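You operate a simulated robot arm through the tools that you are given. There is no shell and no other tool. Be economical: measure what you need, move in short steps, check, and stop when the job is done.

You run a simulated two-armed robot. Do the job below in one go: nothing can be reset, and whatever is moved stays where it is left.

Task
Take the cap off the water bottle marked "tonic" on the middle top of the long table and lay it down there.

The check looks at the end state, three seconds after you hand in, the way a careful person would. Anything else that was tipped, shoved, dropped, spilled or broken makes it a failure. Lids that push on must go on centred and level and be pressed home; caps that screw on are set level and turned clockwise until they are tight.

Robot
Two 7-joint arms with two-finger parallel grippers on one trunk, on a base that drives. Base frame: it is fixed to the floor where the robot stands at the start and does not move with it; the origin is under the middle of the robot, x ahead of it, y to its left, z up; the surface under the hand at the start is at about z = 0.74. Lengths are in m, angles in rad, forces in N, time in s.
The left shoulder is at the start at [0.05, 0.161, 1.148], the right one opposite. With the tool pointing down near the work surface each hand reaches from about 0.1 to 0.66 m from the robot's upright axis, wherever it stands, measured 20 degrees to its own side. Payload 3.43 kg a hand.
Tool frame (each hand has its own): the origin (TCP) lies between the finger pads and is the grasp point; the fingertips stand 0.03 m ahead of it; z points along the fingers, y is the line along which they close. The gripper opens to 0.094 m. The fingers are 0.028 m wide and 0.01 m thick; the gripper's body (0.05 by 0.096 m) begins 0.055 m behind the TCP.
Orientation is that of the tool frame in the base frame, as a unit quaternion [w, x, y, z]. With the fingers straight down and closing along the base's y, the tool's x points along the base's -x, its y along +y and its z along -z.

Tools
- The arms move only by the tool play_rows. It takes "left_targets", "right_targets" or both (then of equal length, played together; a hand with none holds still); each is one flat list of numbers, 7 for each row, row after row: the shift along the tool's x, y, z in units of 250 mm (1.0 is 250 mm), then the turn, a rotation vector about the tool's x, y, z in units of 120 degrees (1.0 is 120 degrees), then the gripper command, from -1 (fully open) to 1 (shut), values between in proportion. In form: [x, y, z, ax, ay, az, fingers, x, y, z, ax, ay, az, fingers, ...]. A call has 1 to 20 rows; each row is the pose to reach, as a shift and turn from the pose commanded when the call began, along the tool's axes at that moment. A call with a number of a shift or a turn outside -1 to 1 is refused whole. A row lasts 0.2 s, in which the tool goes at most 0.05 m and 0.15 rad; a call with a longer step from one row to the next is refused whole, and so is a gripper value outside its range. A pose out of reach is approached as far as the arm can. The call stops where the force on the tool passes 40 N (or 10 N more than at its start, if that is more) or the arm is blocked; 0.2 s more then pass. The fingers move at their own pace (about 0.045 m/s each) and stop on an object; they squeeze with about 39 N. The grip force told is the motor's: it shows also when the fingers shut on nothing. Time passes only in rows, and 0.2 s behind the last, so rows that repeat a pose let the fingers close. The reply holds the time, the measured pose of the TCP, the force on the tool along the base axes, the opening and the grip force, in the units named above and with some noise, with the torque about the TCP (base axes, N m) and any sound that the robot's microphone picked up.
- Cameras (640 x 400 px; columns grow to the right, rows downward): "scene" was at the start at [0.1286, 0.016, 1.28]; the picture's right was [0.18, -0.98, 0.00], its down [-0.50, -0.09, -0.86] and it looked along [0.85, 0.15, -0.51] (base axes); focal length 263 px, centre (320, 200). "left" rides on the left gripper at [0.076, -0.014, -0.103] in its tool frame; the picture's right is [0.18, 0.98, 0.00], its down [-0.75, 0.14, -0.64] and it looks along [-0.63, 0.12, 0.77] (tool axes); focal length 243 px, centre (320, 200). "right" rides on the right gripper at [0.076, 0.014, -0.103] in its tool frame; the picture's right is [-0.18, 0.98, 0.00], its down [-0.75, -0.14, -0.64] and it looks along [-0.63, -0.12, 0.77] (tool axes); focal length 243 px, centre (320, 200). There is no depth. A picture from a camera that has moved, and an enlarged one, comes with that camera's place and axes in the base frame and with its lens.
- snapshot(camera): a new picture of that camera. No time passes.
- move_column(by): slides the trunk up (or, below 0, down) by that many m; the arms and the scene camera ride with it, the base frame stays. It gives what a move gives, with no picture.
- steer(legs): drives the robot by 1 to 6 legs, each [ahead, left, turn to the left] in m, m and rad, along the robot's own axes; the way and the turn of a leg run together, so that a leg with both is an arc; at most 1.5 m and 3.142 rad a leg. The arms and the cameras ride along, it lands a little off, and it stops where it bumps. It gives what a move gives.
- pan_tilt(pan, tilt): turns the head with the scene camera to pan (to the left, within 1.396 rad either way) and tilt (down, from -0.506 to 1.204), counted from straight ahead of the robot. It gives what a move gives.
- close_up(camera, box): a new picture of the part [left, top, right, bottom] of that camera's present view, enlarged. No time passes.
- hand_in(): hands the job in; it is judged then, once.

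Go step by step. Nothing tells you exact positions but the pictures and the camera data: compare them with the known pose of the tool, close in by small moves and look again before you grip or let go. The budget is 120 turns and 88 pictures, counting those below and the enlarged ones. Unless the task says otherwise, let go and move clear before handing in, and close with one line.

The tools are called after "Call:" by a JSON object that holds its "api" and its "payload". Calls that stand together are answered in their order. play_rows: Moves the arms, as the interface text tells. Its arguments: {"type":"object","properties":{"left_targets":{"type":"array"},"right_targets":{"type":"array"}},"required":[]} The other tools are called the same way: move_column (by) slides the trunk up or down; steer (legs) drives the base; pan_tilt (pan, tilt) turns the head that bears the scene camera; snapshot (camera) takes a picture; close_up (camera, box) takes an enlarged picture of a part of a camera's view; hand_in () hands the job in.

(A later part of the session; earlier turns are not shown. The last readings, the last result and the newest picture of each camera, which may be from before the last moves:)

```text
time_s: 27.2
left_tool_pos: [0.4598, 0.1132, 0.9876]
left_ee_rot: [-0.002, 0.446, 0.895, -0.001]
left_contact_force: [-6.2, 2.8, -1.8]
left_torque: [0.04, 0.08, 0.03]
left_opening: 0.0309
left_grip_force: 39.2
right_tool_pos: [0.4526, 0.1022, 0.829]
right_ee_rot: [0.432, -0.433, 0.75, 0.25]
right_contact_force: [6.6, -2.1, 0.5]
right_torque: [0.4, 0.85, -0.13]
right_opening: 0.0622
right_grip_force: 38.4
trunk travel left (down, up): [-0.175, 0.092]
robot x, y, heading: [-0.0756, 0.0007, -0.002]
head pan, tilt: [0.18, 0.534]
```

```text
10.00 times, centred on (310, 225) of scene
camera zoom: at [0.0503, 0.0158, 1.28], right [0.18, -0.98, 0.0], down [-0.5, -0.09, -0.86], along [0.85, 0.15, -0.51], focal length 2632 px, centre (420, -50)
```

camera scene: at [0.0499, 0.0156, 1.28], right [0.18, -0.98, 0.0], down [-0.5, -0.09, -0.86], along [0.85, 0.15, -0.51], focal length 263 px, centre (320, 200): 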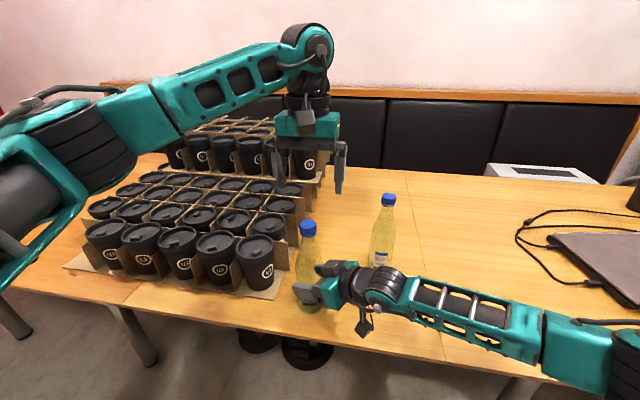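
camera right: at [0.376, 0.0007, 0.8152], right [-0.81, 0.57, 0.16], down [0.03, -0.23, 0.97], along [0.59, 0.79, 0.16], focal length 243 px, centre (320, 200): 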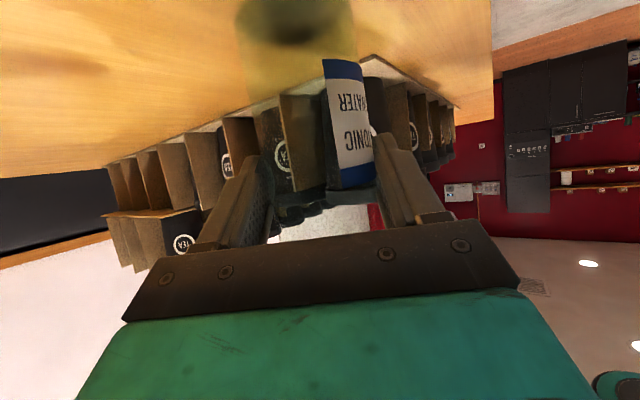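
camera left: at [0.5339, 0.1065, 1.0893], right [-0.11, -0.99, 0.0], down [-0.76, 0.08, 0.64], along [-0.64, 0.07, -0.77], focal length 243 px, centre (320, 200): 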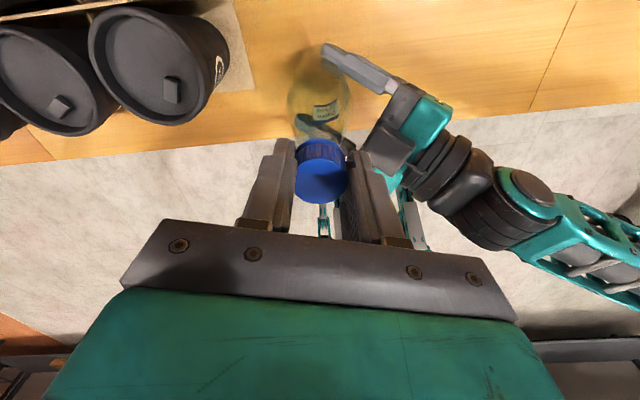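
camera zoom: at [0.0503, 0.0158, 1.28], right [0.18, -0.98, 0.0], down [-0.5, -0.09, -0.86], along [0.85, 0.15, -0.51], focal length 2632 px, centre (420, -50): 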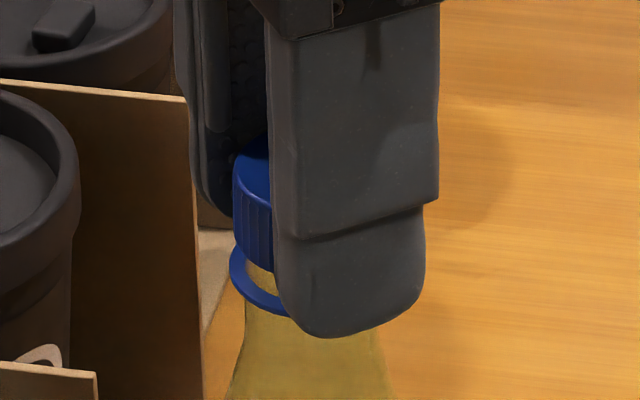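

About 340° turned, threads seemingly near the end. A bit more turning, then a gentle test lift.

Call:
{"api": "play_rows", "payload": {"left_targets": [0, 0, 0, 0, 0, -0.06, 1, 0, 0, -0.001, 0, 0, -0.12, 1, 0, 0, -0.002, 0, 0, -0.18, 1, 0, 0, -0.003, 0, 0, -0.24, 1, 0, 0, -0.004, 0, 0, -0.3, 1, 0, 0, -0.005, 0, 0, -0.36, 1, 0, 0, -0.006, 0, 0, -0.42, 1, 0, 0, -0.006, 0, 0, -0.48, 1]}}

Call:
{"api": "close_up", "payload": {"camera": "scene", "box": [280, 205, 340, 245]}}

```text
time_s: 28.0
left_tool_pos: [0.5048, 0.1155, 0.9812]
left_ee_rot: [0.004, 0.307, 0.952, -0.003]
left_contact_force: [-5.6, 0.6, 10.3]
left_torque: [-0.17, 0.2, 0.0]
left_opening: 0.0305
left_grip_force: 38.6
left hand out of reach, approached as far as the arm can: row 1, 2, 3
right_tool_pos: [0.455, 0.0969, 0.8312]
right_ee_rot: [0.435, -0.428, 0.753, 0.249]
right_contact_force: [0.8, -2.2, 5.3]
right_torque: [0.09, 1.29, -0.04]
right_opening: 0.0676
right_grip_force: 39.0
trunk travel left (down, up): [-0.175, 0.092]
robot x, y, heading: [-0.0794, -0.003, 0.002]
head pan, tilt: [0.18, 0.534]
stopped in row 3 (left hand): the force on the tool passed its limit at 44 N (the readings are from after the stop); the commanded pose is now the measured one
```

```text
10.00 times, centred on (310, 225) of scene
camera zoom: at [0.0481, 0.0156, 1.2802], right [0.18, -0.98, 0.0], down [-0.5, -0.09, -0.86], along [0.85, 0.15, -0.51], focal length 2632 px, centre (420, -50)
```

zoom: 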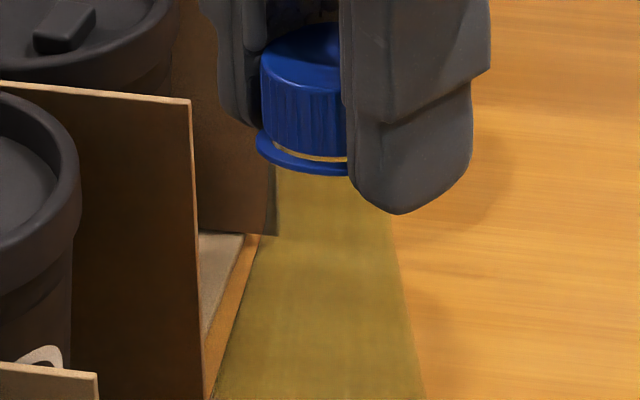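

The left arm hit a joint limit and swung 5 cm forward with the cap. I check the state before moving.

Call:
{"api": "snapshot", "payload": {"camera": "scene"}}

Call:
{"api": "close_up", "payload": {"camera": "scene", "box": [250, 195, 410, 325]}}

Call:
{"api": "snapshot", "payload": {"camera": "right"}}

Call:
{"api": "snapshot", "payload": {"camera": "left"}}

```text
50 pictures are left
camera scene: at [0.0481, 0.0156, 1.2802], right [0.18, -0.98, 0.0], down [-0.5, -0.09, -0.86], along [0.85, 0.15, -0.51], focal length 263 px, centre (320, 200)
```

scene: 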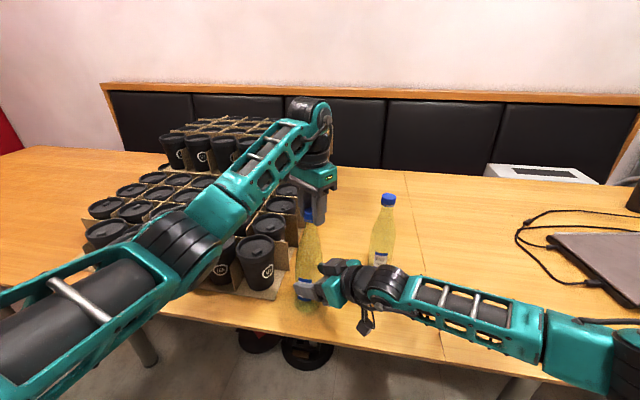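

```text
3.08 times, centred on (330, 260) of scene
camera zoom: at [0.0481, 0.0156, 1.2802], right [0.18, -0.98, 0.0], down [-0.5, -0.09, -0.86], along [0.85, 0.15, -0.51], focal length 810 px, centre (289, 15)
```

zoom: 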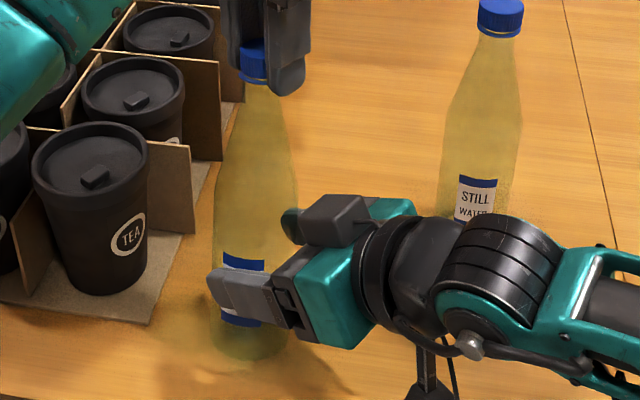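

```text
48 pictures are left
camera right: at [0.3789, -0.0029, 0.8165], right [-0.8, 0.58, 0.16], down [0.03, -0.23, 0.97], along [0.6, 0.78, 0.16], focal length 243 px, centre (320, 200)
```

right: 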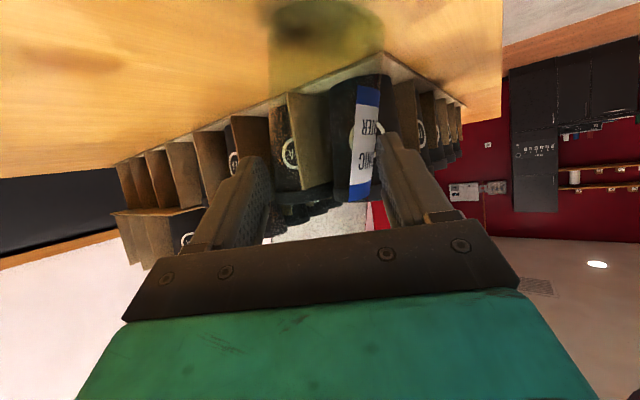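

```text
47 pictures are left
camera left: at [0.4349, 0.1492, 1.0833], right [0.42, 0.91, 0.0], down [0.69, -0.32, 0.65], along [0.59, -0.28, -0.76], focal length 243 px, centre (320, 200)
```

left: 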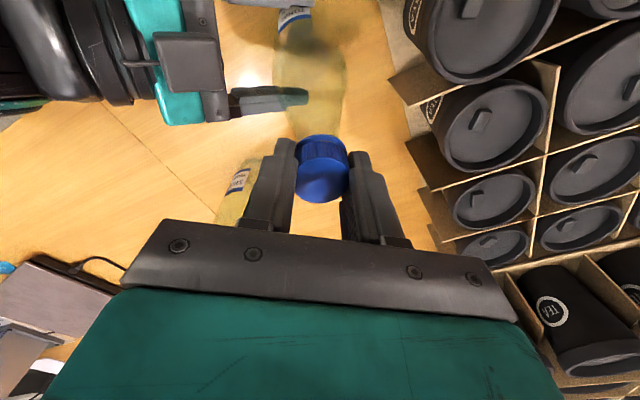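

The bottle is tilted forward but still held by both hands. I bring the cap slowly back along the way it came, with the wrist backed off its limit.

Call:
{"api": "play_rows", "payload": {"left_targets": [0.012, -0.0095, -0.002, 0, 0, 0.012, 1, 0.024, -0.019, -0.004, 0, 0, 0.024, 1, 0.036, -0.0285, -0.006, 0, 0, 0.036, 1, 0.048, -0.038, -0.008, 0, 0, 0.048, 1, 0.06, -0.0475, -0.01, 0, 0, 0.06, 1, 0.072, -0.057, -0.012, 0, 0, 0.072, 1]}}

Call:
{"api": "close_up", "payload": {"camera": "scene", "box": [250, 195, 410, 325]}}

```text
time_s: 29.4
left_tool_pos: [0.4852, 0.1156, 0.9809]
left_ee_rot: [0.002, 0.377, 0.926, -0.003]
left_contact_force: [-1.6, 5.5, 7.8]
left_torque: [0.08, 0.07, 0.05]
left_opening: 0.0299
left_grip_force: 39.2
left hand out of reach, approached as far as the arm can: row 3
right_tool_pos: [0.4571, 0.0976, 0.8284]
right_ee_rot: [0.434, -0.429, 0.753, 0.245]
right_contact_force: [-0.5, -6.5, -5.1]
right_torque: [0.67, 0.46, -0.19]
right_opening: 0.0628
right_grip_force: 39.1
trunk travel left (down, up): [-0.175, 0.092]
robot x, y, heading: [-0.0755, 0.001, -0.002]
head pan, tilt: [0.18, 0.534]
```

```text
3.08 times, centred on (330, 260) of scene
camera zoom: at [0.0497, 0.0159, 1.2799], right [0.18, -0.98, 0.0], down [-0.5, -0.09, -0.86], along [0.85, 0.15, -0.51], focal length 810 px, centre (289, 15)
```

zoom: 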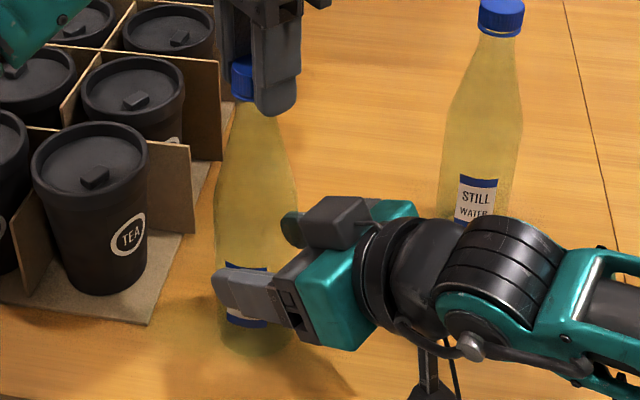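

Working. Continuing the rest of the way upright.

Call:
{"api": "play_rows", "payload": {"left_targets": [0.012, -0.013, -0.003, 0, 0, 0.015, 1, 0.024, -0.026, -0.005, 0, 0, 0.03, 1, 0.036, -0.039, -0.008, 0, 0, 0.045, 1, 0.048, -0.052, -0.01, 0, 0, 0.06, 1, 0.06, -0.065, -0.013, 0, 0, 0.07, 1, 0.069, -0.078, -0.016, 0, 0, 0.073, 1]}}

Call:
{"api": "close_up", "payload": {"camera": "scene", "box": [250, 195, 410, 325]}}

Call:
{"api": "snapshot", "payload": {"camera": "right"}}

```text
time_s: 30.8
left_tool_pos: [0.4597, 0.1117, 0.9858]
left_ee_rot: [0.004, 0.447, 0.895, -0.002]
left_contact_force: [12.5, -0.3, -4.3]
left_torque: [0.02, -0.23, -0.05]
left_opening: 0.0301
left_grip_force: 38.6
right_tool_pos: [0.4555, 0.1014, 0.83]
right_ee_rot: [0.435, -0.431, 0.751, 0.247]
right_contact_force: [-11.2, 0.8, 0.4]
right_torque: [0.01, -1.61, 0.17]
right_opening: 0.0601
right_grip_force: 38.9
trunk travel left (down, up): [-0.175, 0.092]
robot x, y, heading: [-0.079, -0.002, -0.003]
head pan, tilt: [0.18, 0.534]
```

```text
3.08 times, centred on (330, 260) of scene
camera zoom: at [0.0504, 0.0161, 1.28], right [0.18, -0.98, 0.0], down [-0.5, -0.09, -0.86], along [0.85, 0.15, -0.51], focal length 810 px, centre (289, 15)
```

zoom: 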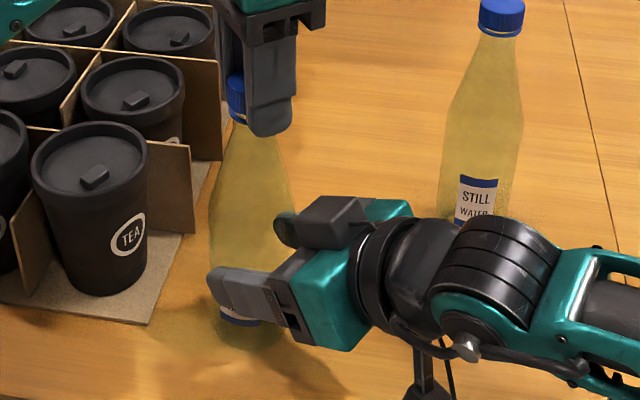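

```text
44 pictures are left
camera right: at [0.3791, -0.0008, 0.8156], right [-0.8, 0.57, 0.16], down [0.03, -0.23, 0.97], along [0.59, 0.79, 0.16], focal length 243 px, centre (320, 200)
```

right: 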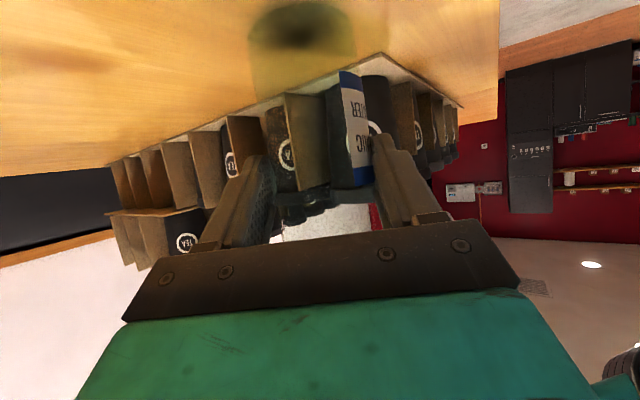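

Bottle is about upright again. I relax the remaining forward load and then release the cap to re-grip with a fresh wrist range.

Call:
{"api": "play_rows", "payload": {"left_targets": [-0.005, 0.006, 0, 0, 0, 0, 1, -0.0096, 0.0128, 0, 0, 0, 0, 1]}}

Call:
{"api": "close_up", "payload": {"camera": "scene", "box": [260, 205, 340, 325]}}

Call:
{"api": "snapshot", "payload": {"camera": "left"}}

```text
time_s: 31.4
left_tool_pos: [0.4612, 0.1108, 0.9852]
left_ee_rot: [0.003, 0.448, 0.894, -0.003]
left_contact_force: [4.3, -8.3, -3.6]
left_torque: [-0.07, -0.04, -0.04]
left_opening: 0.0296
left_grip_force: 39.0
right_tool_pos: [0.4568, 0.0988, 0.83]
right_ee_rot: [0.433, -0.429, 0.753, 0.246]
right_contact_force: [-4.3, 8.2, 0.2]
right_torque: [-1.13, -0.6, 0.12]
right_opening: 0.0603
right_grip_force: 39.2
trunk travel left (down, up): [-0.175, 0.092]
robot x, y, heading: [-0.0782, -0.0004, 0.005]
head pan, tilt: [0.18, 0.534]
```

```text
3.33 times, centred on (300, 265) of scene
camera zoom: at [0.0504, 0.016, 1.2799], right [0.18, -0.98, 0.0], down [-0.5, -0.09, -0.86], along [0.85, 0.15, -0.51], focal length 878 px, centre (387, -17)
```

zoom: 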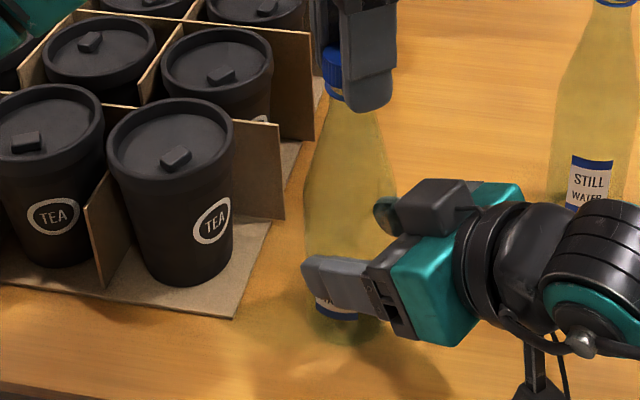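

```text
42 pictures are left
camera left: at [0.4045, 0.1649, 1.0878], right [0.68, 0.74, 0.0], down [0.56, -0.51, 0.65], along [0.47, -0.44, -0.76], focal length 243 px, centre (320, 200)
```

left: 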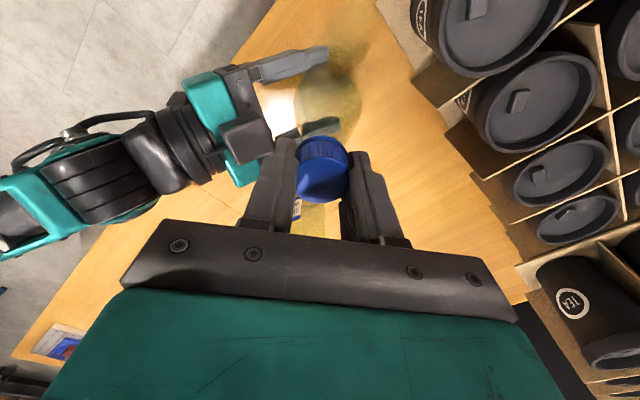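

Before releasing, a small 3 mm test pull upward to see if the threads are already free.

Call:
{"api": "play_rows", "payload": {"left_targets": [0, 0, -0.006, 0, 0, 0, 1, 0, 0, -0.012, 0, 0, 0, 1]}}

Call:
{"api": "close_up", "payload": {"camera": "scene", "box": [280, 205, 340, 245]}}

```text
time_s: 32.0
left_tool_pos: [0.4619, 0.1119, 0.9878]
left_ee_rot: [0.003, 0.446, 0.895, -0.003]
left_contact_force: [4.9, -9.5, -7.0]
left_torque: [-0.06, -0.07, 0.03]
left_opening: 0.0301
left_grip_force: 38.7
right_tool_pos: [0.458, 0.0988, 0.8301]
right_ee_rot: [0.435, -0.43, 0.751, 0.248]
right_contact_force: [-4.5, 9.5, 3.4]
right_torque: [-1.45, -0.61, 0.11]
right_opening: 0.0601
right_grip_force: 38.7
trunk travel left (down, up): [-0.175, 0.092]
robot x, y, heading: [-0.0775, -0.0001, -0.0]
head pan, tilt: [0.18, 0.534]
```

```text
10.00 times, centred on (310, 225) of scene
camera zoom: at [0.0504, 0.0161, 1.28], right [0.18, -0.98, 0.0], down [-0.5, -0.09, -0.86], along [0.85, 0.15, -0.51], focal length 2632 px, centre (420, -50)
```

zoom: 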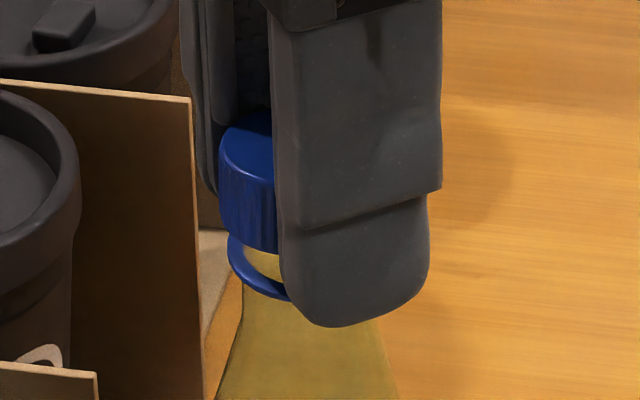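

Threads still hold lightly. I release the cap, rise clear and look.

Call:
{"api": "play_rows", "payload": {"left_targets": [0, 0, -0.004, 0, 0, 0, 0.6, 0, 0, -0.004, 0, 0, 0, 0.2, 0, 0, -0.004, 0, 0, 0, -0.2, 0, 0, -0.004, 0, 0, 0, -0.6, 0, 0, -0.004, 0, 0, 0, -1, 0, 0, -0.004, 0, 0, 0, -1, 0, 0, -0.1, 0, 0, 0, -1, 0, 0, -0.2, 0, 0, 0, -1, 0, 0, -0.28, 0, 0, 0, -1]}}

Call:
{"api": "close_up", "payload": {"camera": "scene", "box": [260, 195, 340, 325]}}

Call:
{"api": "snapshot", "payload": {"camera": "left"}}

```text
time_s: 34.0
left_tool_pos: [0.469, 0.1144, 1.0574]
left_ee_rot: [0.002, 0.448, 0.894, -0.002]
left_contact_force: [-0.6, 0.7, 0.0]
left_torque: [0.01, 0.01, -0.01]
left_opening: 0.0938
left_grip_force: 0.0
left hand out of reach, approached as far as the arm can: row 8, 9
right_tool_pos: [0.4576, 0.0991, 0.8282]
right_ee_rot: [0.434, -0.43, 0.752, 0.248]
right_contact_force: [0.3, -1.0, -3.4]
right_torque: [-0.07, 0.04, 0.0]
right_opening: 0.0603
right_grip_force: 39.5
trunk travel left (down, up): [-0.175, 0.092]
robot x, y, heading: [-0.0746, 0.0019, 0.002]
head pan, tilt: [0.18, 0.534]
```

```text
3.08 times, centred on (300, 260) of scene
camera zoom: at [0.0503, 0.016, 1.2799], right [0.18, -0.98, 0.0], down [-0.5, -0.09, -0.86], along [0.85, 0.15, -0.51], focal length 810 px, centre (382, 15)
```

zoom: 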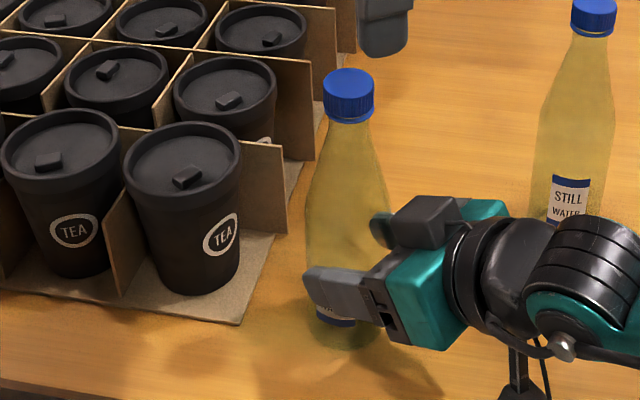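

```text
39 pictures are left
camera left: at [0.4116, 0.1688, 1.1592], right [0.68, 0.74, 0.0], down [0.56, -0.51, 0.65], along [0.48, -0.44, -0.76], focal length 243 px, centre (320, 200)
```

left: 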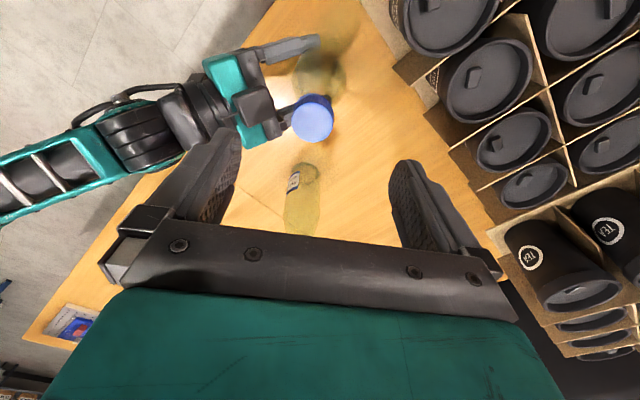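

Bottle stands upright and the cap is still on. I rewind the left wrist clockwise in the air for another bite.

Call:
{"api": "play_rows", "payload": {"left_targets": [0, 0, 0, 0, 0, 0.07, -1, 0, 0, 0, 0, 0, 0.14, -1, 0, 0, 0, 0, 0, 0.21, -1, 0, 0, 0, 0, 0, 0.28, -1, 0, 0, 0, 0, 0, 0.35, -1, 0, 0, 0, 0, 0, 0.42, -1, 0, 0, 0, 0, 0, 0.49, -1, 0, 0, 0, 0, 0, 0.56, -1, 0, 0, 0, 0, 0, 0.63, -1, 0, 0, 0, 0, 0, 0.7, -1, 0, 0, 0, 0, 0, 0.77, -1, 0, 0, 0, 0, 0, 0.84, -1, 0, 0, 0, 0, 0, 0.91, -1, 0, 0, 0, 0, 0, 0.98, -1]}}

Call:
{"api": "close_up", "payload": {"camera": "scene", "box": [280, 205, 340, 245]}}

```text
time_s: 37.0
left_tool_pos: [0.4701, 0.1149, 1.0576]
left_ee_rot: [0.002, 0.997, 0.08, 0.001]
left_contact_force: [0.2, -0.2, 0.1]
left_torque: [0.02, 0.01, -0.03]
left_opening: 0.094
left_grip_force: 0.0
right_tool_pos: [0.4561, 0.0985, 0.8295]
right_ee_rot: [0.434, -0.429, 0.753, 0.247]
right_contact_force: [0.1, 0.4, -3.4]
right_torque: [-0.08, 0.02, -0.01]
right_opening: 0.0599
right_grip_force: 39.3
trunk travel left (down, up): [-0.175, 0.092]
robot x, y, heading: [-0.0782, 0.0011, 0.004]
head pan, tilt: [0.18, 0.534]
```

```text
10.00 times, centred on (310, 225) of scene
camera zoom: at [0.0504, 0.0161, 1.2799], right [0.18, -0.98, 0.0], down [-0.5, -0.09, -0.86], along [0.85, 0.15, -0.51], focal length 2632 px, centre (420, -50)
```

zoom: 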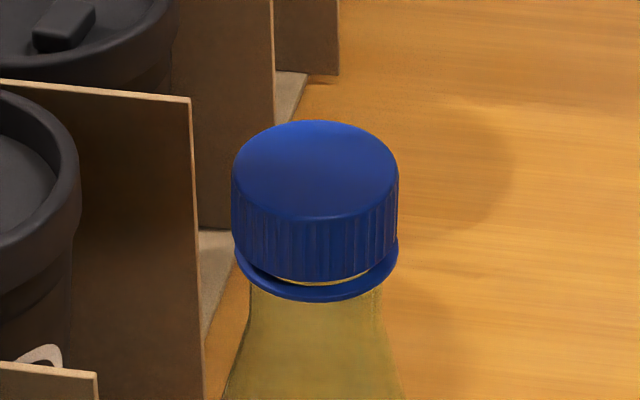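

The cap stands slightly tilted/loose above its ring. Rewinding another 105°.

Call:
{"api": "play_rows", "payload": {"left_targets": [0, 0, 0, 0, 0, 0.07, -1, 0, 0, 0, 0, 0, 0.14, -1, 0, 0, 0, 0, 0, 0.21, -1, 0, 0, 0, 0, 0, 0.28, -1, 0, 0, 0, 0, 0, 0.35, -1, 0, 0, 0, 0, 0, 0.42, -1, 0, 0, 0, 0, 0, 0.49, -1, 0, 0, 0, 0, 0, 0.56, -1, 0, 0, 0, 0, 0, 0.63, -1, 0, 0, 0, 0, 0, 0.7, -1, 0, 0, 0, 0, 0, 0.77, -1, 0, 0, 0, 0, 0, 0.84, -1]}}

Call:
{"api": "close_up", "payload": {"camera": "left", "box": [180, 60, 500, 260]}}

```text
time_s: 39.6
left_tool_pos: [0.4711, 0.1159, 1.0583]
left_ee_rot: [0.0, -0.698, 0.716, -0.003]
left_contact_force: [-0.9, -0.5, 0.0]
left_torque: [-0.01, 0.03, -0.02]
left_opening: 0.0941
left_grip_force: 0.0
right_tool_pos: [0.4549, 0.0984, 0.8285]
right_ee_rot: [0.434, -0.429, 0.753, 0.247]
right_contact_force: [0.0, 0.5, -3.4]
right_torque: [-0.08, 0.08, 0.03]
right_opening: 0.0598
right_grip_force: 38.8
trunk travel left (down, up): [-0.175, 0.092]
robot x, y, heading: [-0.0775, -0.0017, -0.004]
head pan, tilt: [0.18, 0.534]
```

```text
2.00 times, centred on (340, 160) of left
camera zoom: at [0.4816, 0.0401, 1.1602], right [-0.99, -0.16, 0.0], down [-0.12, 0.76, 0.64], along [-0.1, 0.63, -0.77], focal length 485 px, centre (280, 280)
```

zoom: 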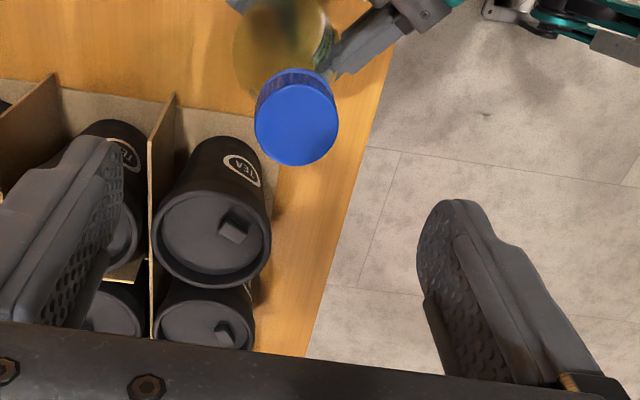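

Cap now at about (0.464, 0.111). I lower around it, half close and check centring.

Call:
{"api": "play_rows", "payload": {"left_targets": [0.006, 0.009, 0.0, 0, 0, 0, -1, 0.017, 0.028, 0.07, 0, 0, 0, -1, 0.017, 0.028, 0.14, 0, 0, 0, -1, 0.017, 0.028, 0.21, 0, 0, 0, -1, 0.017, 0.028, 0.284, 0, 0, 0, -1, 0.017, 0.028, 0.284, 0, 0, 0, -0.6, 0.017, 0.028, 0.284, 0, 0, 0, -0.2, 0.017, 0.028, 0.284, 0, 0, 0, 0.05, 0.017, 0.028, 0.284, 0, 0, 0, 0.1]}}

Call:
{"api": "close_up", "payload": {"camera": "left", "box": [180, 60, 500, 260]}}

```text
time_s: 41.6
left_tool_pos: [0.4626, 0.1115, 0.9863]
left_ee_rot: [-0.001, -0.698, 0.716, -0.004]
left_contact_force: [0.2, -0.2, 0.2]
left_torque: [0.02, -0.02, 0.0]
left_opening: 0.0424
left_grip_force: 0.1
right_tool_pos: [0.4569, 0.0988, 0.8282]
right_ee_rot: [0.434, -0.429, 0.752, 0.247]
right_contact_force: [0.7, -0.1, -3.9]
right_torque: [-0.09, 0.06, 0.0]
right_opening: 0.0601
right_grip_force: 39.0
trunk travel left (down, up): [-0.175, 0.092]
robot x, y, heading: [-0.0819, 0.0021, 0.004]
head pan, tilt: [0.18, 0.534]
```

```text
2.00 times, centred on (340, 160) of left
camera zoom: at [0.4751, 0.0358, 1.0892], right [-0.99, -0.16, 0.0], down [-0.12, 0.76, 0.64], along [-0.1, 0.63, -0.77], focal length 485 px, centre (280, 280)
```

zoom: 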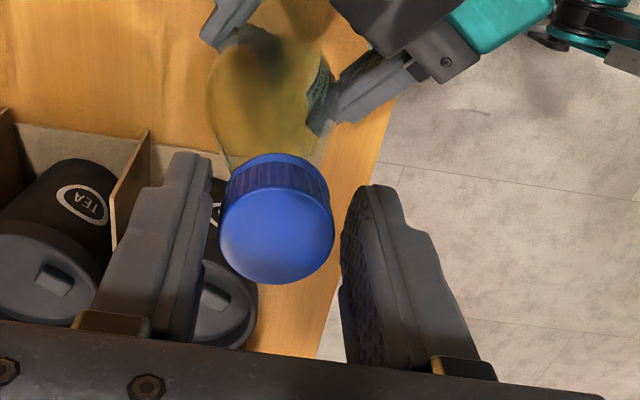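

Well centred. Close on the cap and start turning counter-clockwise with a slight upward follow.

Call:
{"api": "play_rows", "payload": {"left_targets": [0, -0.002, 0, 0, 0, 0, 0.3, 0, -0.002, 0, 0, 0, 0, 0.6, 0, -0.002, 0, 0, 0, 0, 1, 0, -0.002, 0, 0, 0, 0, 1, 0, -0.002, 0, 0, 0, -0.05, 1, 0, -0.002, -0.001, 0, 0, -0.1, 1, 0, -0.002, -0.002, 0, 0, -0.15, 1, 0, -0.002, -0.002, 0, 0, -0.2, 1, 0, -0.002, -0.003, 0, 0, -0.25, 1, 0, -0.002, -0.003, 0, 0, -0.3, 1, 0, -0.002, -0.004, 0, 0, -0.35, 1, 0, -0.002, -0.004, 0, 0, -0.4, 1, 0, -0.002, -0.005, 0, 0, -0.45, 1, 0, -0.002, -0.006, 0, 0, -0.5, 1]}}

Call:
{"api": "close_up", "payload": {"camera": "scene", "box": [280, 205, 340, 245]}}

```text
time_s: 44.6
left_tool_pos: [0.4638, 0.1109, 0.9876]
left_ee_rot: [0.002, 0.963, -0.269, 0.003]
left_contact_force: [-0.7, -0.5, -1.4]
left_torque: [0.01, 0.02, 0.02]
left_opening: 0.0303
left_grip_force: 38.9
right_tool_pos: [0.457, 0.0986, 0.8285]
right_ee_rot: [0.434, -0.429, 0.753, 0.247]
right_contact_force: [-0.4, 0.4, -3.8]
right_torque: [-0.07, 0.03, -0.01]
right_opening: 0.0599
right_grip_force: 39.0
trunk travel left (down, up): [-0.175, 0.092]
robot x, y, heading: [-0.0762, 0.0021, 0.003]
head pan, tilt: [0.18, 0.534]
```

```text
10.00 times, centred on (310, 225) of scene
camera zoom: at [0.0504, 0.0161, 1.2799], right [0.18, -0.98, 0.0], down [-0.5, -0.09, -0.86], along [0.85, 0.15, -0.51], focal length 2632 px, centre (420, -50)
```

zoom: 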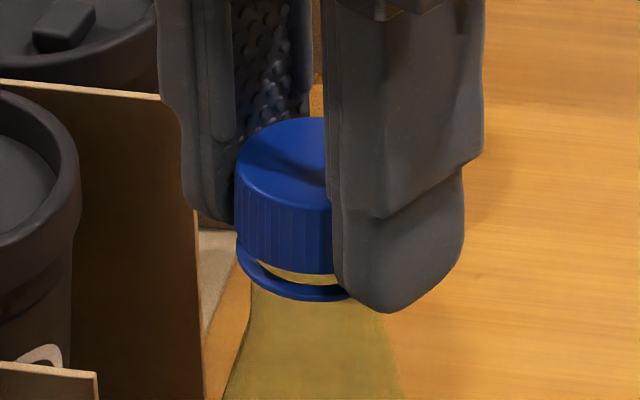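

Forces are almost zero now: the cap seems free. Lifting gently.

Call:
{"api": "play_rows", "payload": {"left_targets": [0, 0, -0.01, 0, 0, -0.02, 1, 0, 0, -0.02, 0, 0, -0.04, 1, 0, 0, -0.03, 0, 0, -0.04, 1, 0, 0, -0.045, 0, 0, -0.04, 1, 0, 0, -0.06, 0, 0, -0.04, 1]}}

Call:
{"api": "close_up", "payload": {"camera": "scene", "box": [280, 200, 340, 240]}}

```text
time_s: 45.8
left_tool_pos: [0.4635, 0.1109, 1.0028]
left_ee_rot: [0.003, 0.973, -0.23, 0.002]
left_contact_force: [0.0, 0.0, -0.6]
left_torque: [0.0, -0.01, 0.0]
left_opening: 0.0317
left_grip_force: 39.1
right_tool_pos: [0.4572, 0.0987, 0.8298]
right_ee_rot: [0.434, -0.43, 0.753, 0.247]
right_contact_force: [0.6, -0.7, -3.4]
right_torque: [-0.09, 0.04, 0.01]
right_opening: 0.06
right_grip_force: 39.0
trunk travel left (down, up): [-0.175, 0.092]
robot x, y, heading: [-0.073, 0.0005, -0.001]
head pan, tilt: [0.18, 0.534]
```

```text
10.00 times, centred on (310, 220) of scene
camera zoom: at [0.0504, 0.016, 1.2799], right [0.18, -0.98, 0.0], down [-0.5, -0.09, -0.86], along [0.85, 0.15, -0.51], focal length 2632 px, centre (420, 0)
```

zoom: 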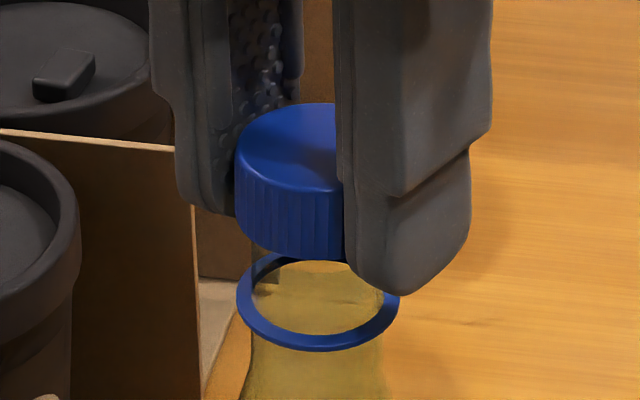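

The cap is off. I raise it clear, and check how the bottle sits before the right hand lets go.

Call:
{"api": "play_rows", "payload": {"left_targets": [0, 0, -0.1, 0, 0, 0, 1, 0, 0, -0.2, 0, 0, 0, 1, 0, 0, -0.28, 0, 0, 0, 1]}}

Call:
{"api": "snapshot", "payload": {"camera": "right"}}

Call:
{"api": "close_up", "payload": {"camera": "scene", "box": [260, 195, 380, 325]}}

```text
time_s: 46.6
left_tool_pos: [0.4634, 0.112, 1.0753]
left_ee_rot: [0.002, 0.973, -0.23, 0.002]
left_contact_force: [0.6, 0.0, 0.0]
left_torque: [-0.02, -0.04, 0.02]
left_opening: 0.0307
left_grip_force: 38.7
right_tool_pos: [0.4566, 0.0999, 0.8286]
right_ee_rot: [0.434, -0.429, 0.753, 0.246]
right_contact_force: [0.1, 1.2, -3.2]
right_torque: [-0.09, 0.05, -0.01]
right_opening: 0.0599
right_grip_force: 38.7
trunk travel left (down, up): [-0.175, 0.092]
robot x, y, heading: [-0.0769, -0.0014, -0.002]
head pan, tilt: [0.18, 0.534]
```

```text
33 pictures are left
camera right: at [0.38, -0.0028, 0.8149], right [-0.8, 0.58, 0.16], down [0.03, -0.22, 0.97], along [0.6, 0.78, 0.16], focal length 243 px, centre (320, 200)
```

right: 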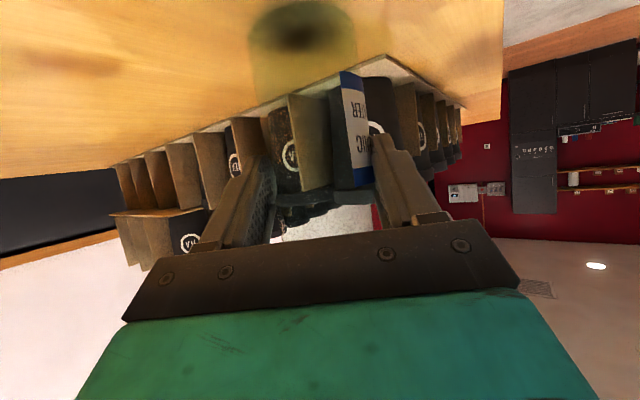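

```text
3.08 times, centred on (320, 260) of scene
camera zoom: at [0.0503, 0.016, 1.28], right [0.18, -0.98, 0.0], down [-0.5, -0.09, -0.86], along [0.85, 0.15, -0.51], focal length 810 px, centre (320, 15)
```

zoom: 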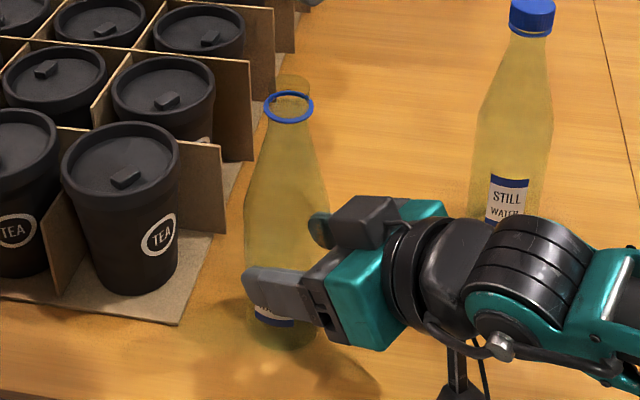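

The bottle weighs ~3.4 N on the right hand, so it may be off the table by a hair. I lower the right hand 3 mm and read the force.

Call:
{"api": "play_rows", "payload": {"right_targets": [0.0035, 0, 0.002, 0, 0, 0, 1, 0.007, 0, 0.004, 0, 0, 0, 1, 0.0104, 0, 0.006, 0, 0, 0, 1]}}

Call:
{"api": "close_up", "payload": {"camera": "scene", "box": [280, 270, 340, 320]}}

```text
time_s: 47.4
left_tool_pos: [0.4624, 0.1106, 1.0749]
left_ee_rot: [0.002, 0.973, -0.231, 0.003]
left_contact_force: [-0.2, 0.0, 0.0]
left_torque: [0.03, 0.01, -0.01]
left_opening: 0.0305
left_grip_force: 38.7
right_tool_pos: [0.457, 0.0982, 0.8274]
right_ee_rot: [0.435, -0.429, 0.752, 0.247]
right_contact_force: [-1.4, -2.5, 2.6]
right_torque: [-0.27, 0.19, 0.04]
right_opening: 0.0597
right_grip_force: 38.7
trunk travel left (down, up): [-0.175, 0.092]
robot x, y, heading: [-0.0751, -0.0002, 0.002]
head pan, tilt: [0.18, 0.534]
```

```text
8.00 times, centred on (310, 295) of scene
camera zoom: at [0.0498, 0.0158, 1.2802], right [0.18, -0.98, 0.0], down [-0.5, -0.09, -0.86], along [0.85, 0.15, -0.51], focal length 2106 px, centre (400, -560)
```

zoom: 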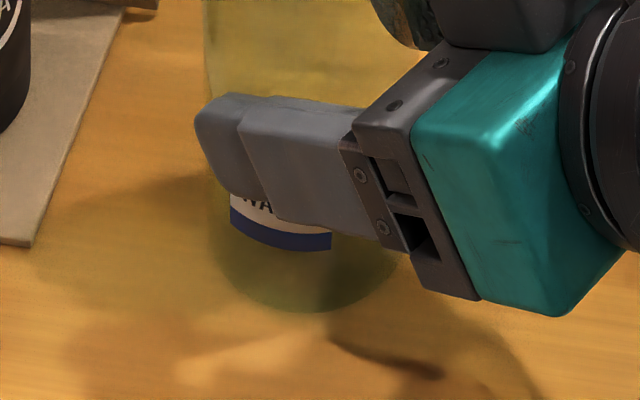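

The base now bears on the table. Opening the right hand slowly.

Call:
{"api": "play_rows", "payload": {"right_targets": [0, 0, 0, 0, 0, 0, 0, 0, 0, 0, 0, 0, 0, -0.25, 0, 0, 0, 0, 0, 0, -0.3, 0, 0, 0, 0, 0, 0, -0.35, 0, 0, 0, 0, 0, 0, -0.4, 0, 0, 0, 0, 0, 0, -0.5, 0, 0, 0, 0, 0, 0, -0.7, 0, 0, 0, 0, 0, 0, -1, 0, 0, 0, 0, 0, 0, -1, 0, 0, 0, 0, 0, 0, -1]}}

Call:
{"api": "close_up", "payload": {"camera": "scene", "box": [260, 195, 380, 325]}}

Call:
{"api": "snapshot", "payload": {"camera": "right"}}

```text
time_s: 49.6
left_tool_pos: [0.4632, 0.1105, 1.0751]
left_ee_rot: [0.003, 0.973, -0.231, 0.003]
left_contact_force: [0.9, 0.3, -0.2]
left_torque: [-0.03, -0.02, 0.02]
left_opening: 0.0309
left_grip_force: 39.0
right_tool_pos: [0.456, 0.0989, 0.8258]
right_ee_rot: [0.434, -0.43, 0.752, 0.247]
right_contact_force: [0.2, -1.4, 0.5]
right_torque: [0.0, 0.03, -0.01]
right_opening: 0.0938
right_grip_force: 0.0
trunk travel left (down, up): [-0.175, 0.092]
robot x, y, heading: [-0.0776, -0.0018, -0.0]
head pan, tilt: [0.18, 0.534]
```

```text
3.08 times, centred on (320, 260) of scene
camera zoom: at [0.0501, 0.016, 1.28], right [0.18, -0.98, 0.0], down [-0.5, -0.09, -0.86], along [0.85, 0.15, -0.51], focal length 810 px, centre (320, 15)
```

zoom: 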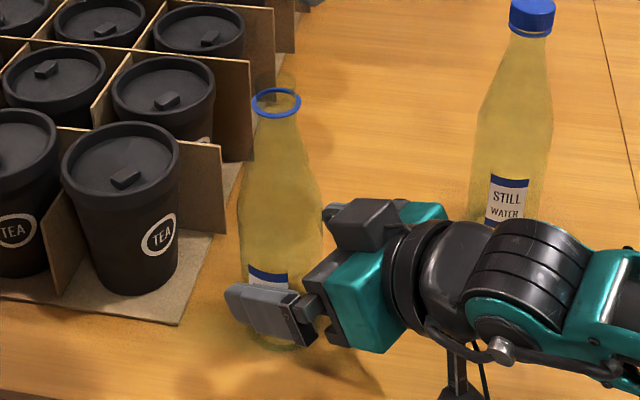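

```text
29 pictures are left
camera right: at [0.3802, -0.0029, 0.8123], right [-0.8, 0.58, 0.16], down [0.03, -0.22, 0.97], along [0.6, 0.78, 0.16], focal length 243 px, centre (320, 200)
```

right: 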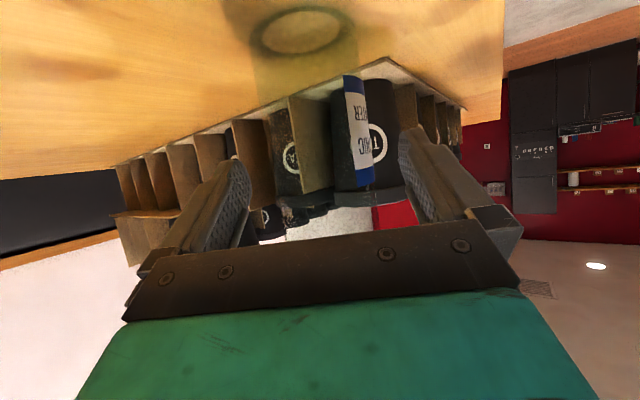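

Bottle stands upright and free. Withdrawing the right hand straight back, then up.

Call:
{"api": "play_rows", "payload": {"right_targets": [0.034, 0, -0.059, 0, 0, 0, -1, 0.068, 0, -0.118, 0, 0, 0, -1, 0.136, 0, -0.236, 0, 0, 0, -1, 0.204, 0, -0.353, 0, 0, 0, -1, 0.272, 0, -0.471, 0, 0, 0, -1, 0.34, 0, -0.589, 0, 0, 0, -1, 0.236, 0, -0.649, 0, 0, 0, -1, 0.132, 0, -0.709, 0, 0, 0, -1, 0.028, 0, -0.769, 0, 0, 0, -1, -0.076, 0, -0.829, 0, 0, 0, -1]}}

Call:
{"api": "snapshot", "payload": {"camera": "scene"}}

```text
time_s: 51.8
left_tool_pos: [0.4645, 0.1113, 1.0732]
left_ee_rot: [0.002, 0.973, -0.23, 0.002]
left_contact_force: [-0.5, -0.7, 0.1]
left_torque: [-0.01, 0.0, -0.01]
left_opening: 0.0302
left_grip_force: 38.6
right_tool_pos: [0.3685, -0.0491, 0.9474]
right_ee_rot: [0.434, -0.429, 0.752, 0.247]
right_contact_force: [0.3, -0.2, 0.6]
right_torque: [-0.03, 0.04, 0.0]
right_opening: 0.094
right_grip_force: 0.0
trunk travel left (down, up): [-0.175, 0.092]
robot x, y, heading: [-0.078, -0.0036, -0.003]
head pan, tilt: [0.18, 0.534]
```

```text
28 pictures are left
camera scene: at [0.05, 0.016, 1.28], right [0.18, -0.98, 0.0], down [-0.5, -0.09, -0.86], along [0.85, 0.15, -0.51], focal length 263 px, centre (320, 200)
```

scene: 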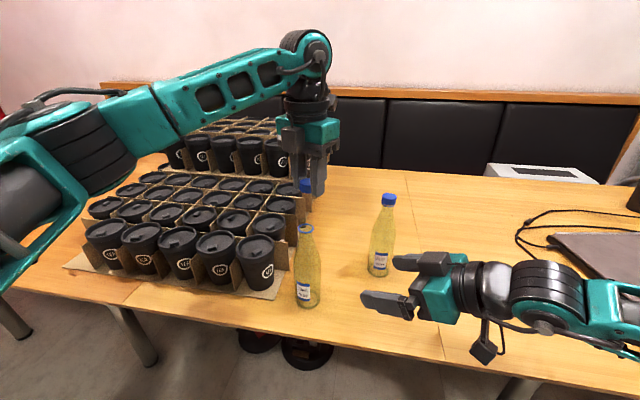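

The tonic bottle is open and standing. I raise the right hand, then shift the robot 0.2 m right so the left arm can lay the cap on free table at about (0.47, -0.08).

Call:
{"api": "play_rows", "payload": {"right_targets": [-0.1, 0, -0.06, 0, 0, 0, -1, -0.2, 0, -0.12, 0, 0, 0, -1, -0.3, 0, -0.18, 0, 0, 0, -1]}}

Call:
{"api": "steer", "payload": {"legs": [[0, -0.2, 0]]}}

Call:
{"api": "snapshot", "payload": {"camera": "scene"}}

Call:
{"api": "snapshot", "payload": {"camera": "left"}}

```text
time_s: 52.6
left_tool_pos: [0.4633, 0.1113, 1.0745]
left_ee_rot: [0.002, 0.973, -0.23, 0.001]
left_contact_force: [-0.2, -0.7, 0.2]
left_torque: [0.01, 0.04, 0.0]
left_opening: 0.0304
left_grip_force: 39.0
right_tool_pos: [0.3693, -0.0497, 1.0349]
right_ee_rot: [0.434, -0.43, 0.752, 0.247]
right_contact_force: [0.3, -0.2, 0.0]
right_torque: [0.0, -0.04, 0.0]
right_opening: 0.094
right_grip_force: 0.2
trunk travel left (down, up): [-0.175, 0.092]
robot x, y, heading: [-0.0787, 0.0007, -0.003]
head pan, tilt: [0.18, 0.534]
```

```text
time_s: 55.0
left_tool_pos: [0.4644, -0.0872, 1.0752]
left_ee_rot: [0.003, 0.973, -0.23, 0.001]
left_contact_force: [0.2, -0.2, -0.2]
left_torque: [0.01, 0.0, -0.01]
left_opening: 0.0301
left_grip_force: 38.8
right_tool_pos: [0.3688, -0.2469, 1.0341]
right_ee_rot: [0.434, -0.428, 0.753, 0.246]
right_contact_force: [-0.8, 0.7, -0.1]
right_torque: [0.0, 0.02, -0.01]
right_opening: 0.0941
right_grip_force: 0.2
trunk travel left (down, up): [-0.175, 0.092]
robot x, y, heading: [-0.0803, -0.1966, -0.005]
head pan, tilt: [0.18, 0.534]
```

```text
27 pictures are left
camera scene: at [0.0499, -0.1815, 1.28], right [0.18, -0.98, 0.0], down [-0.5, -0.09, -0.86], along [0.85, 0.15, -0.51], focal length 263 px, centre (320, 200)
```

scene: 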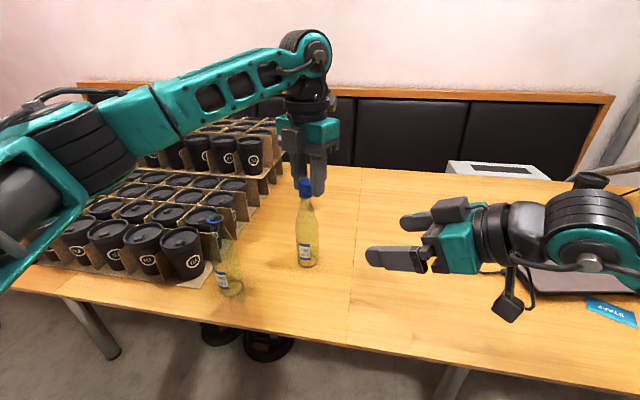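

```text
26 pictures are left
camera left: at [0.5374, -0.108, 1.1775], right [-0.28, -0.96, 0.0], down [-0.74, 0.22, 0.64], along [-0.61, 0.17, -0.77], focal length 243 px, centre (320, 200)
```

left: 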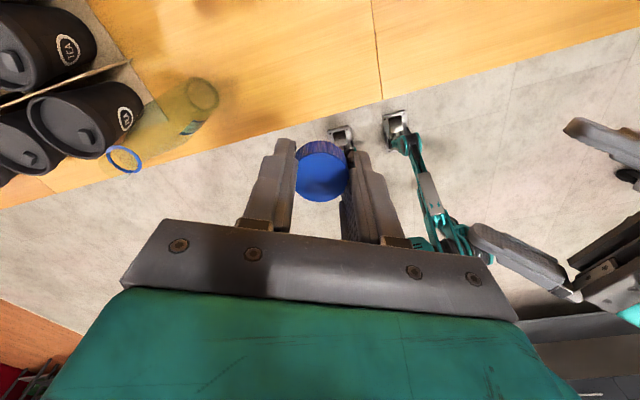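

Table edge is near x 0.38 and the seam near y -0.175, so (0.45, -0.10) is free, with room from the still bottle. Lowering the cap part way.

Call:
{"api": "play_rows", "payload": {"left_targets": [-0.03, 0.073, 0, 0, 0, 0, 1, -0.03, 0.073, 0.15, 0, 0, 0, 1, -0.03, 0.073, 0.3, 0, 0, 0, 1, -0.03, 0.073, 0.45, 0, 0, 0, 1, -0.03, 0.073, 0.6, 0, 0, 0, 1, -0.03, 0.073, 0.75, 0, 0, 0, 1, -0.03, 0.073, 0.88, 0, 0, 0, 1, -0.03, 0.073, 0.98, 0, 0, 0, 1]}}

Call:
{"api": "snapshot", "payload": {"camera": "scene"}}

Call:
{"api": "snapshot", "payload": {"camera": "left"}}

```text
time_s: 56.8
left_tool_pos: [0.4483, -0.102, 0.8299]
left_ee_rot: [0.003, 0.973, -0.23, 0.001]
left_contact_force: [-0.7, -1.3, -0.8]
left_torque: [0.0, 0.01, 0.03]
left_opening: 0.0303
left_grip_force: 38.6
right_tool_pos: [0.3695, -0.2473, 1.035]
right_ee_rot: [0.434, -0.428, 0.753, 0.246]
right_contact_force: [-0.6, -0.1, 0.6]
right_torque: [-0.03, 0.01, -0.01]
right_opening: 0.0942
right_grip_force: 0.0
trunk travel left (down, up): [-0.175, 0.092]
robot x, y, heading: [-0.0784, -0.1974, -0.009]
head pan, tilt: [0.18, 0.534]
```

```text
25 pictures are left
camera scene: at [0.05, -0.1813, 1.28], right [0.18, -0.98, 0.0], down [-0.5, -0.09, -0.86], along [0.85, 0.15, -0.51], focal length 263 px, centre (320, 200)
```

scene: 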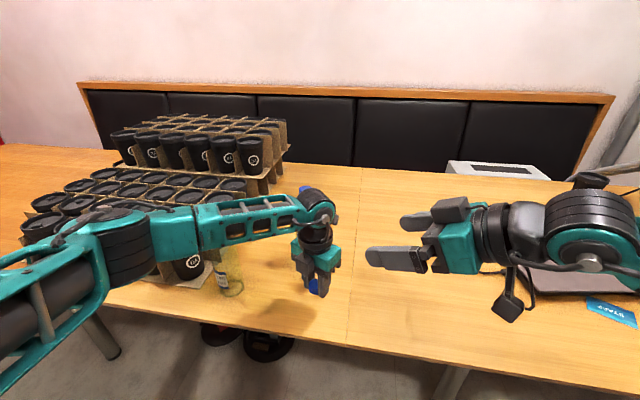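

```text
24 pictures are left
camera left: at [0.5231, -0.1222, 0.9333], right [-0.28, -0.96, 0.0], down [-0.74, 0.22, 0.64], along [-0.61, 0.17, -0.77], focal length 243 px, centre (320, 200)
```

left: 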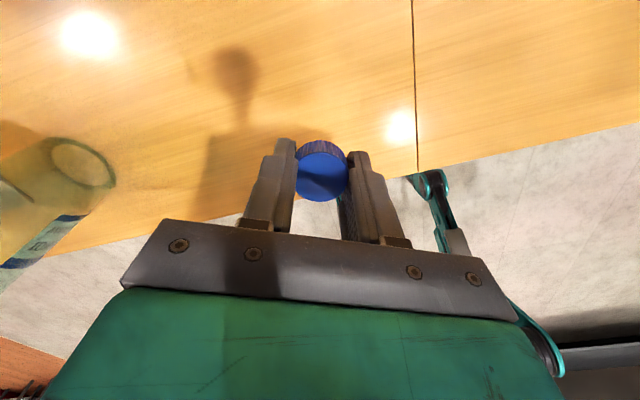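

Clear of the bottles. Descending the last centimetres slowly.

Call:
{"api": "play_rows", "payload": {"left_targets": [0, 0, 0.06, 0, 0, 0, 1, 0, 0, 0.12, 0, 0, 0, 1, 0, 0, 0.17, 0, 0, 0, 1, 0, 0, 0.2, 0, 0, 0, 1, 0, 0, 0.21, 0, 0, 0, 1]}}

Call:
{"api": "close_up", "payload": {"camera": "scene", "box": [270, 260, 370, 330]}}

Call:
{"api": "close_up", "payload": {"camera": "left", "box": [240, 80, 400, 200]}}

```text
time_s: 58.0
left_tool_pos: [0.4481, -0.1009, 0.7776]
left_ee_rot: [0.002, 0.973, -0.23, 0.002]
left_contact_force: [0.0, -0.7, 0.7]
left_torque: [0.05, 0.01, -0.01]
left_opening: 0.0301
left_grip_force: 39.0
right_tool_pos: [0.3696, -0.2475, 1.035]
right_ee_rot: [0.434, -0.428, 0.754, 0.246]
right_contact_force: [0.0, -0.6, 0.6]
right_torque: [0.02, -0.03, -0.01]
right_opening: 0.094
right_grip_force: 0.0
trunk travel left (down, up): [-0.175, 0.092]
robot x, y, heading: [-0.0808, -0.198, -0.0]
head pan, tilt: [0.18, 0.534]
```

```text
5.71 times, centred on (320, 295) of scene
camera zoom: at [0.0499, -0.1813, 1.28], right [0.18, -0.98, 0.0], down [-0.5, -0.09, -0.86], along [0.85, 0.15, -0.51], focal length 1504 px, centre (320, -343)
```

zoom: 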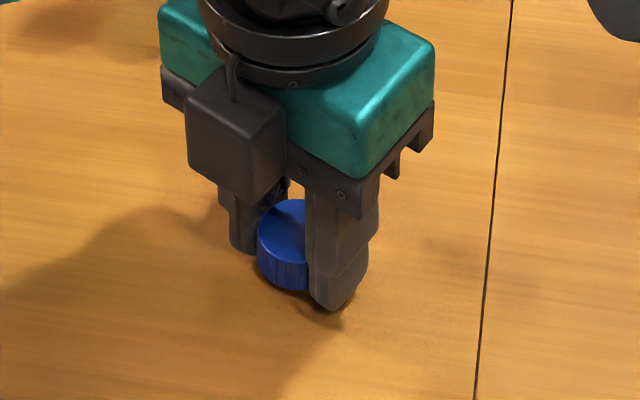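

```text
3.33 times, centred on (320, 140) of left
camera zoom: at [0.5228, -0.1216, 0.8799], right [-0.28, -0.96, 0.0], down [-0.74, 0.22, 0.64], along [-0.61, 0.17, -0.77], focal length 809 px, centre (320, 400)
```

zoom: 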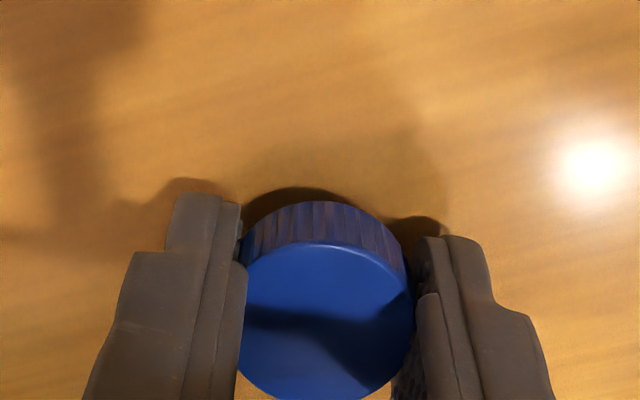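

A few mm above the table. Feeling for contact in small steps.

Call:
{"api": "play_rows", "payload": {"left_targets": [0, 0, 0.008, 0, 0, 0, 1, 0, 0, 0.016, 0, 0, 0, 1, 0, 0, 0.022, 0, 0, 0, 1, 0, 0, 0.026, 0, 0, 0, 1]}}

Call:
{"api": "close_up", "payload": {"camera": "left", "box": [240, 80, 400, 200]}}

```text
time_s: 59.0
left_tool_pos: [0.4487, -0.101, 0.7695]
left_ee_rot: [0.003, 0.973, -0.232, 0.002]
left_contact_force: [0.1, 0.3, -0.2]
left_torque: [-0.01, 0.0, 0.0]
left_opening: 0.03
left_grip_force: 38.9
right_tool_pos: [0.3684, -0.2482, 1.0345]
right_ee_rot: [0.435, -0.427, 0.754, 0.245]
right_contact_force: [-0.5, 0.1, -0.4]
right_torque: [0.01, -0.01, -0.01]
right_opening: 0.0939
right_grip_force: 0.1
trunk travel left (down, up): [-0.175, 0.092]
robot x, y, heading: [-0.0784, -0.1961, -0.003]
head pan, tilt: [0.18, 0.534]
```

```text
3.33 times, centred on (320, 140) of left
camera zoom: at [0.523, -0.1224, 0.8734], right [-0.28, -0.96, 0.0], down [-0.74, 0.22, 0.64], along [-0.61, 0.17, -0.77], focal length 809 px, centre (320, 400)
```

zoom: 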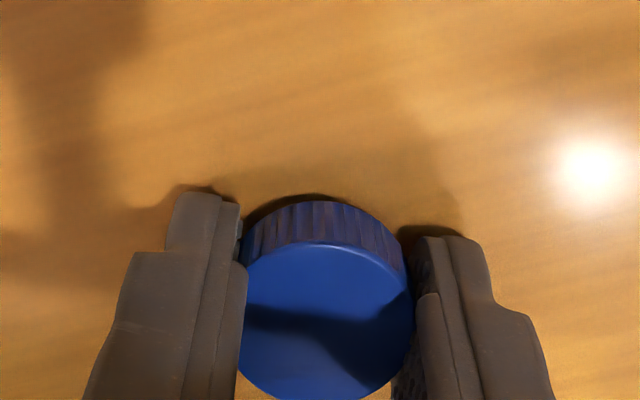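

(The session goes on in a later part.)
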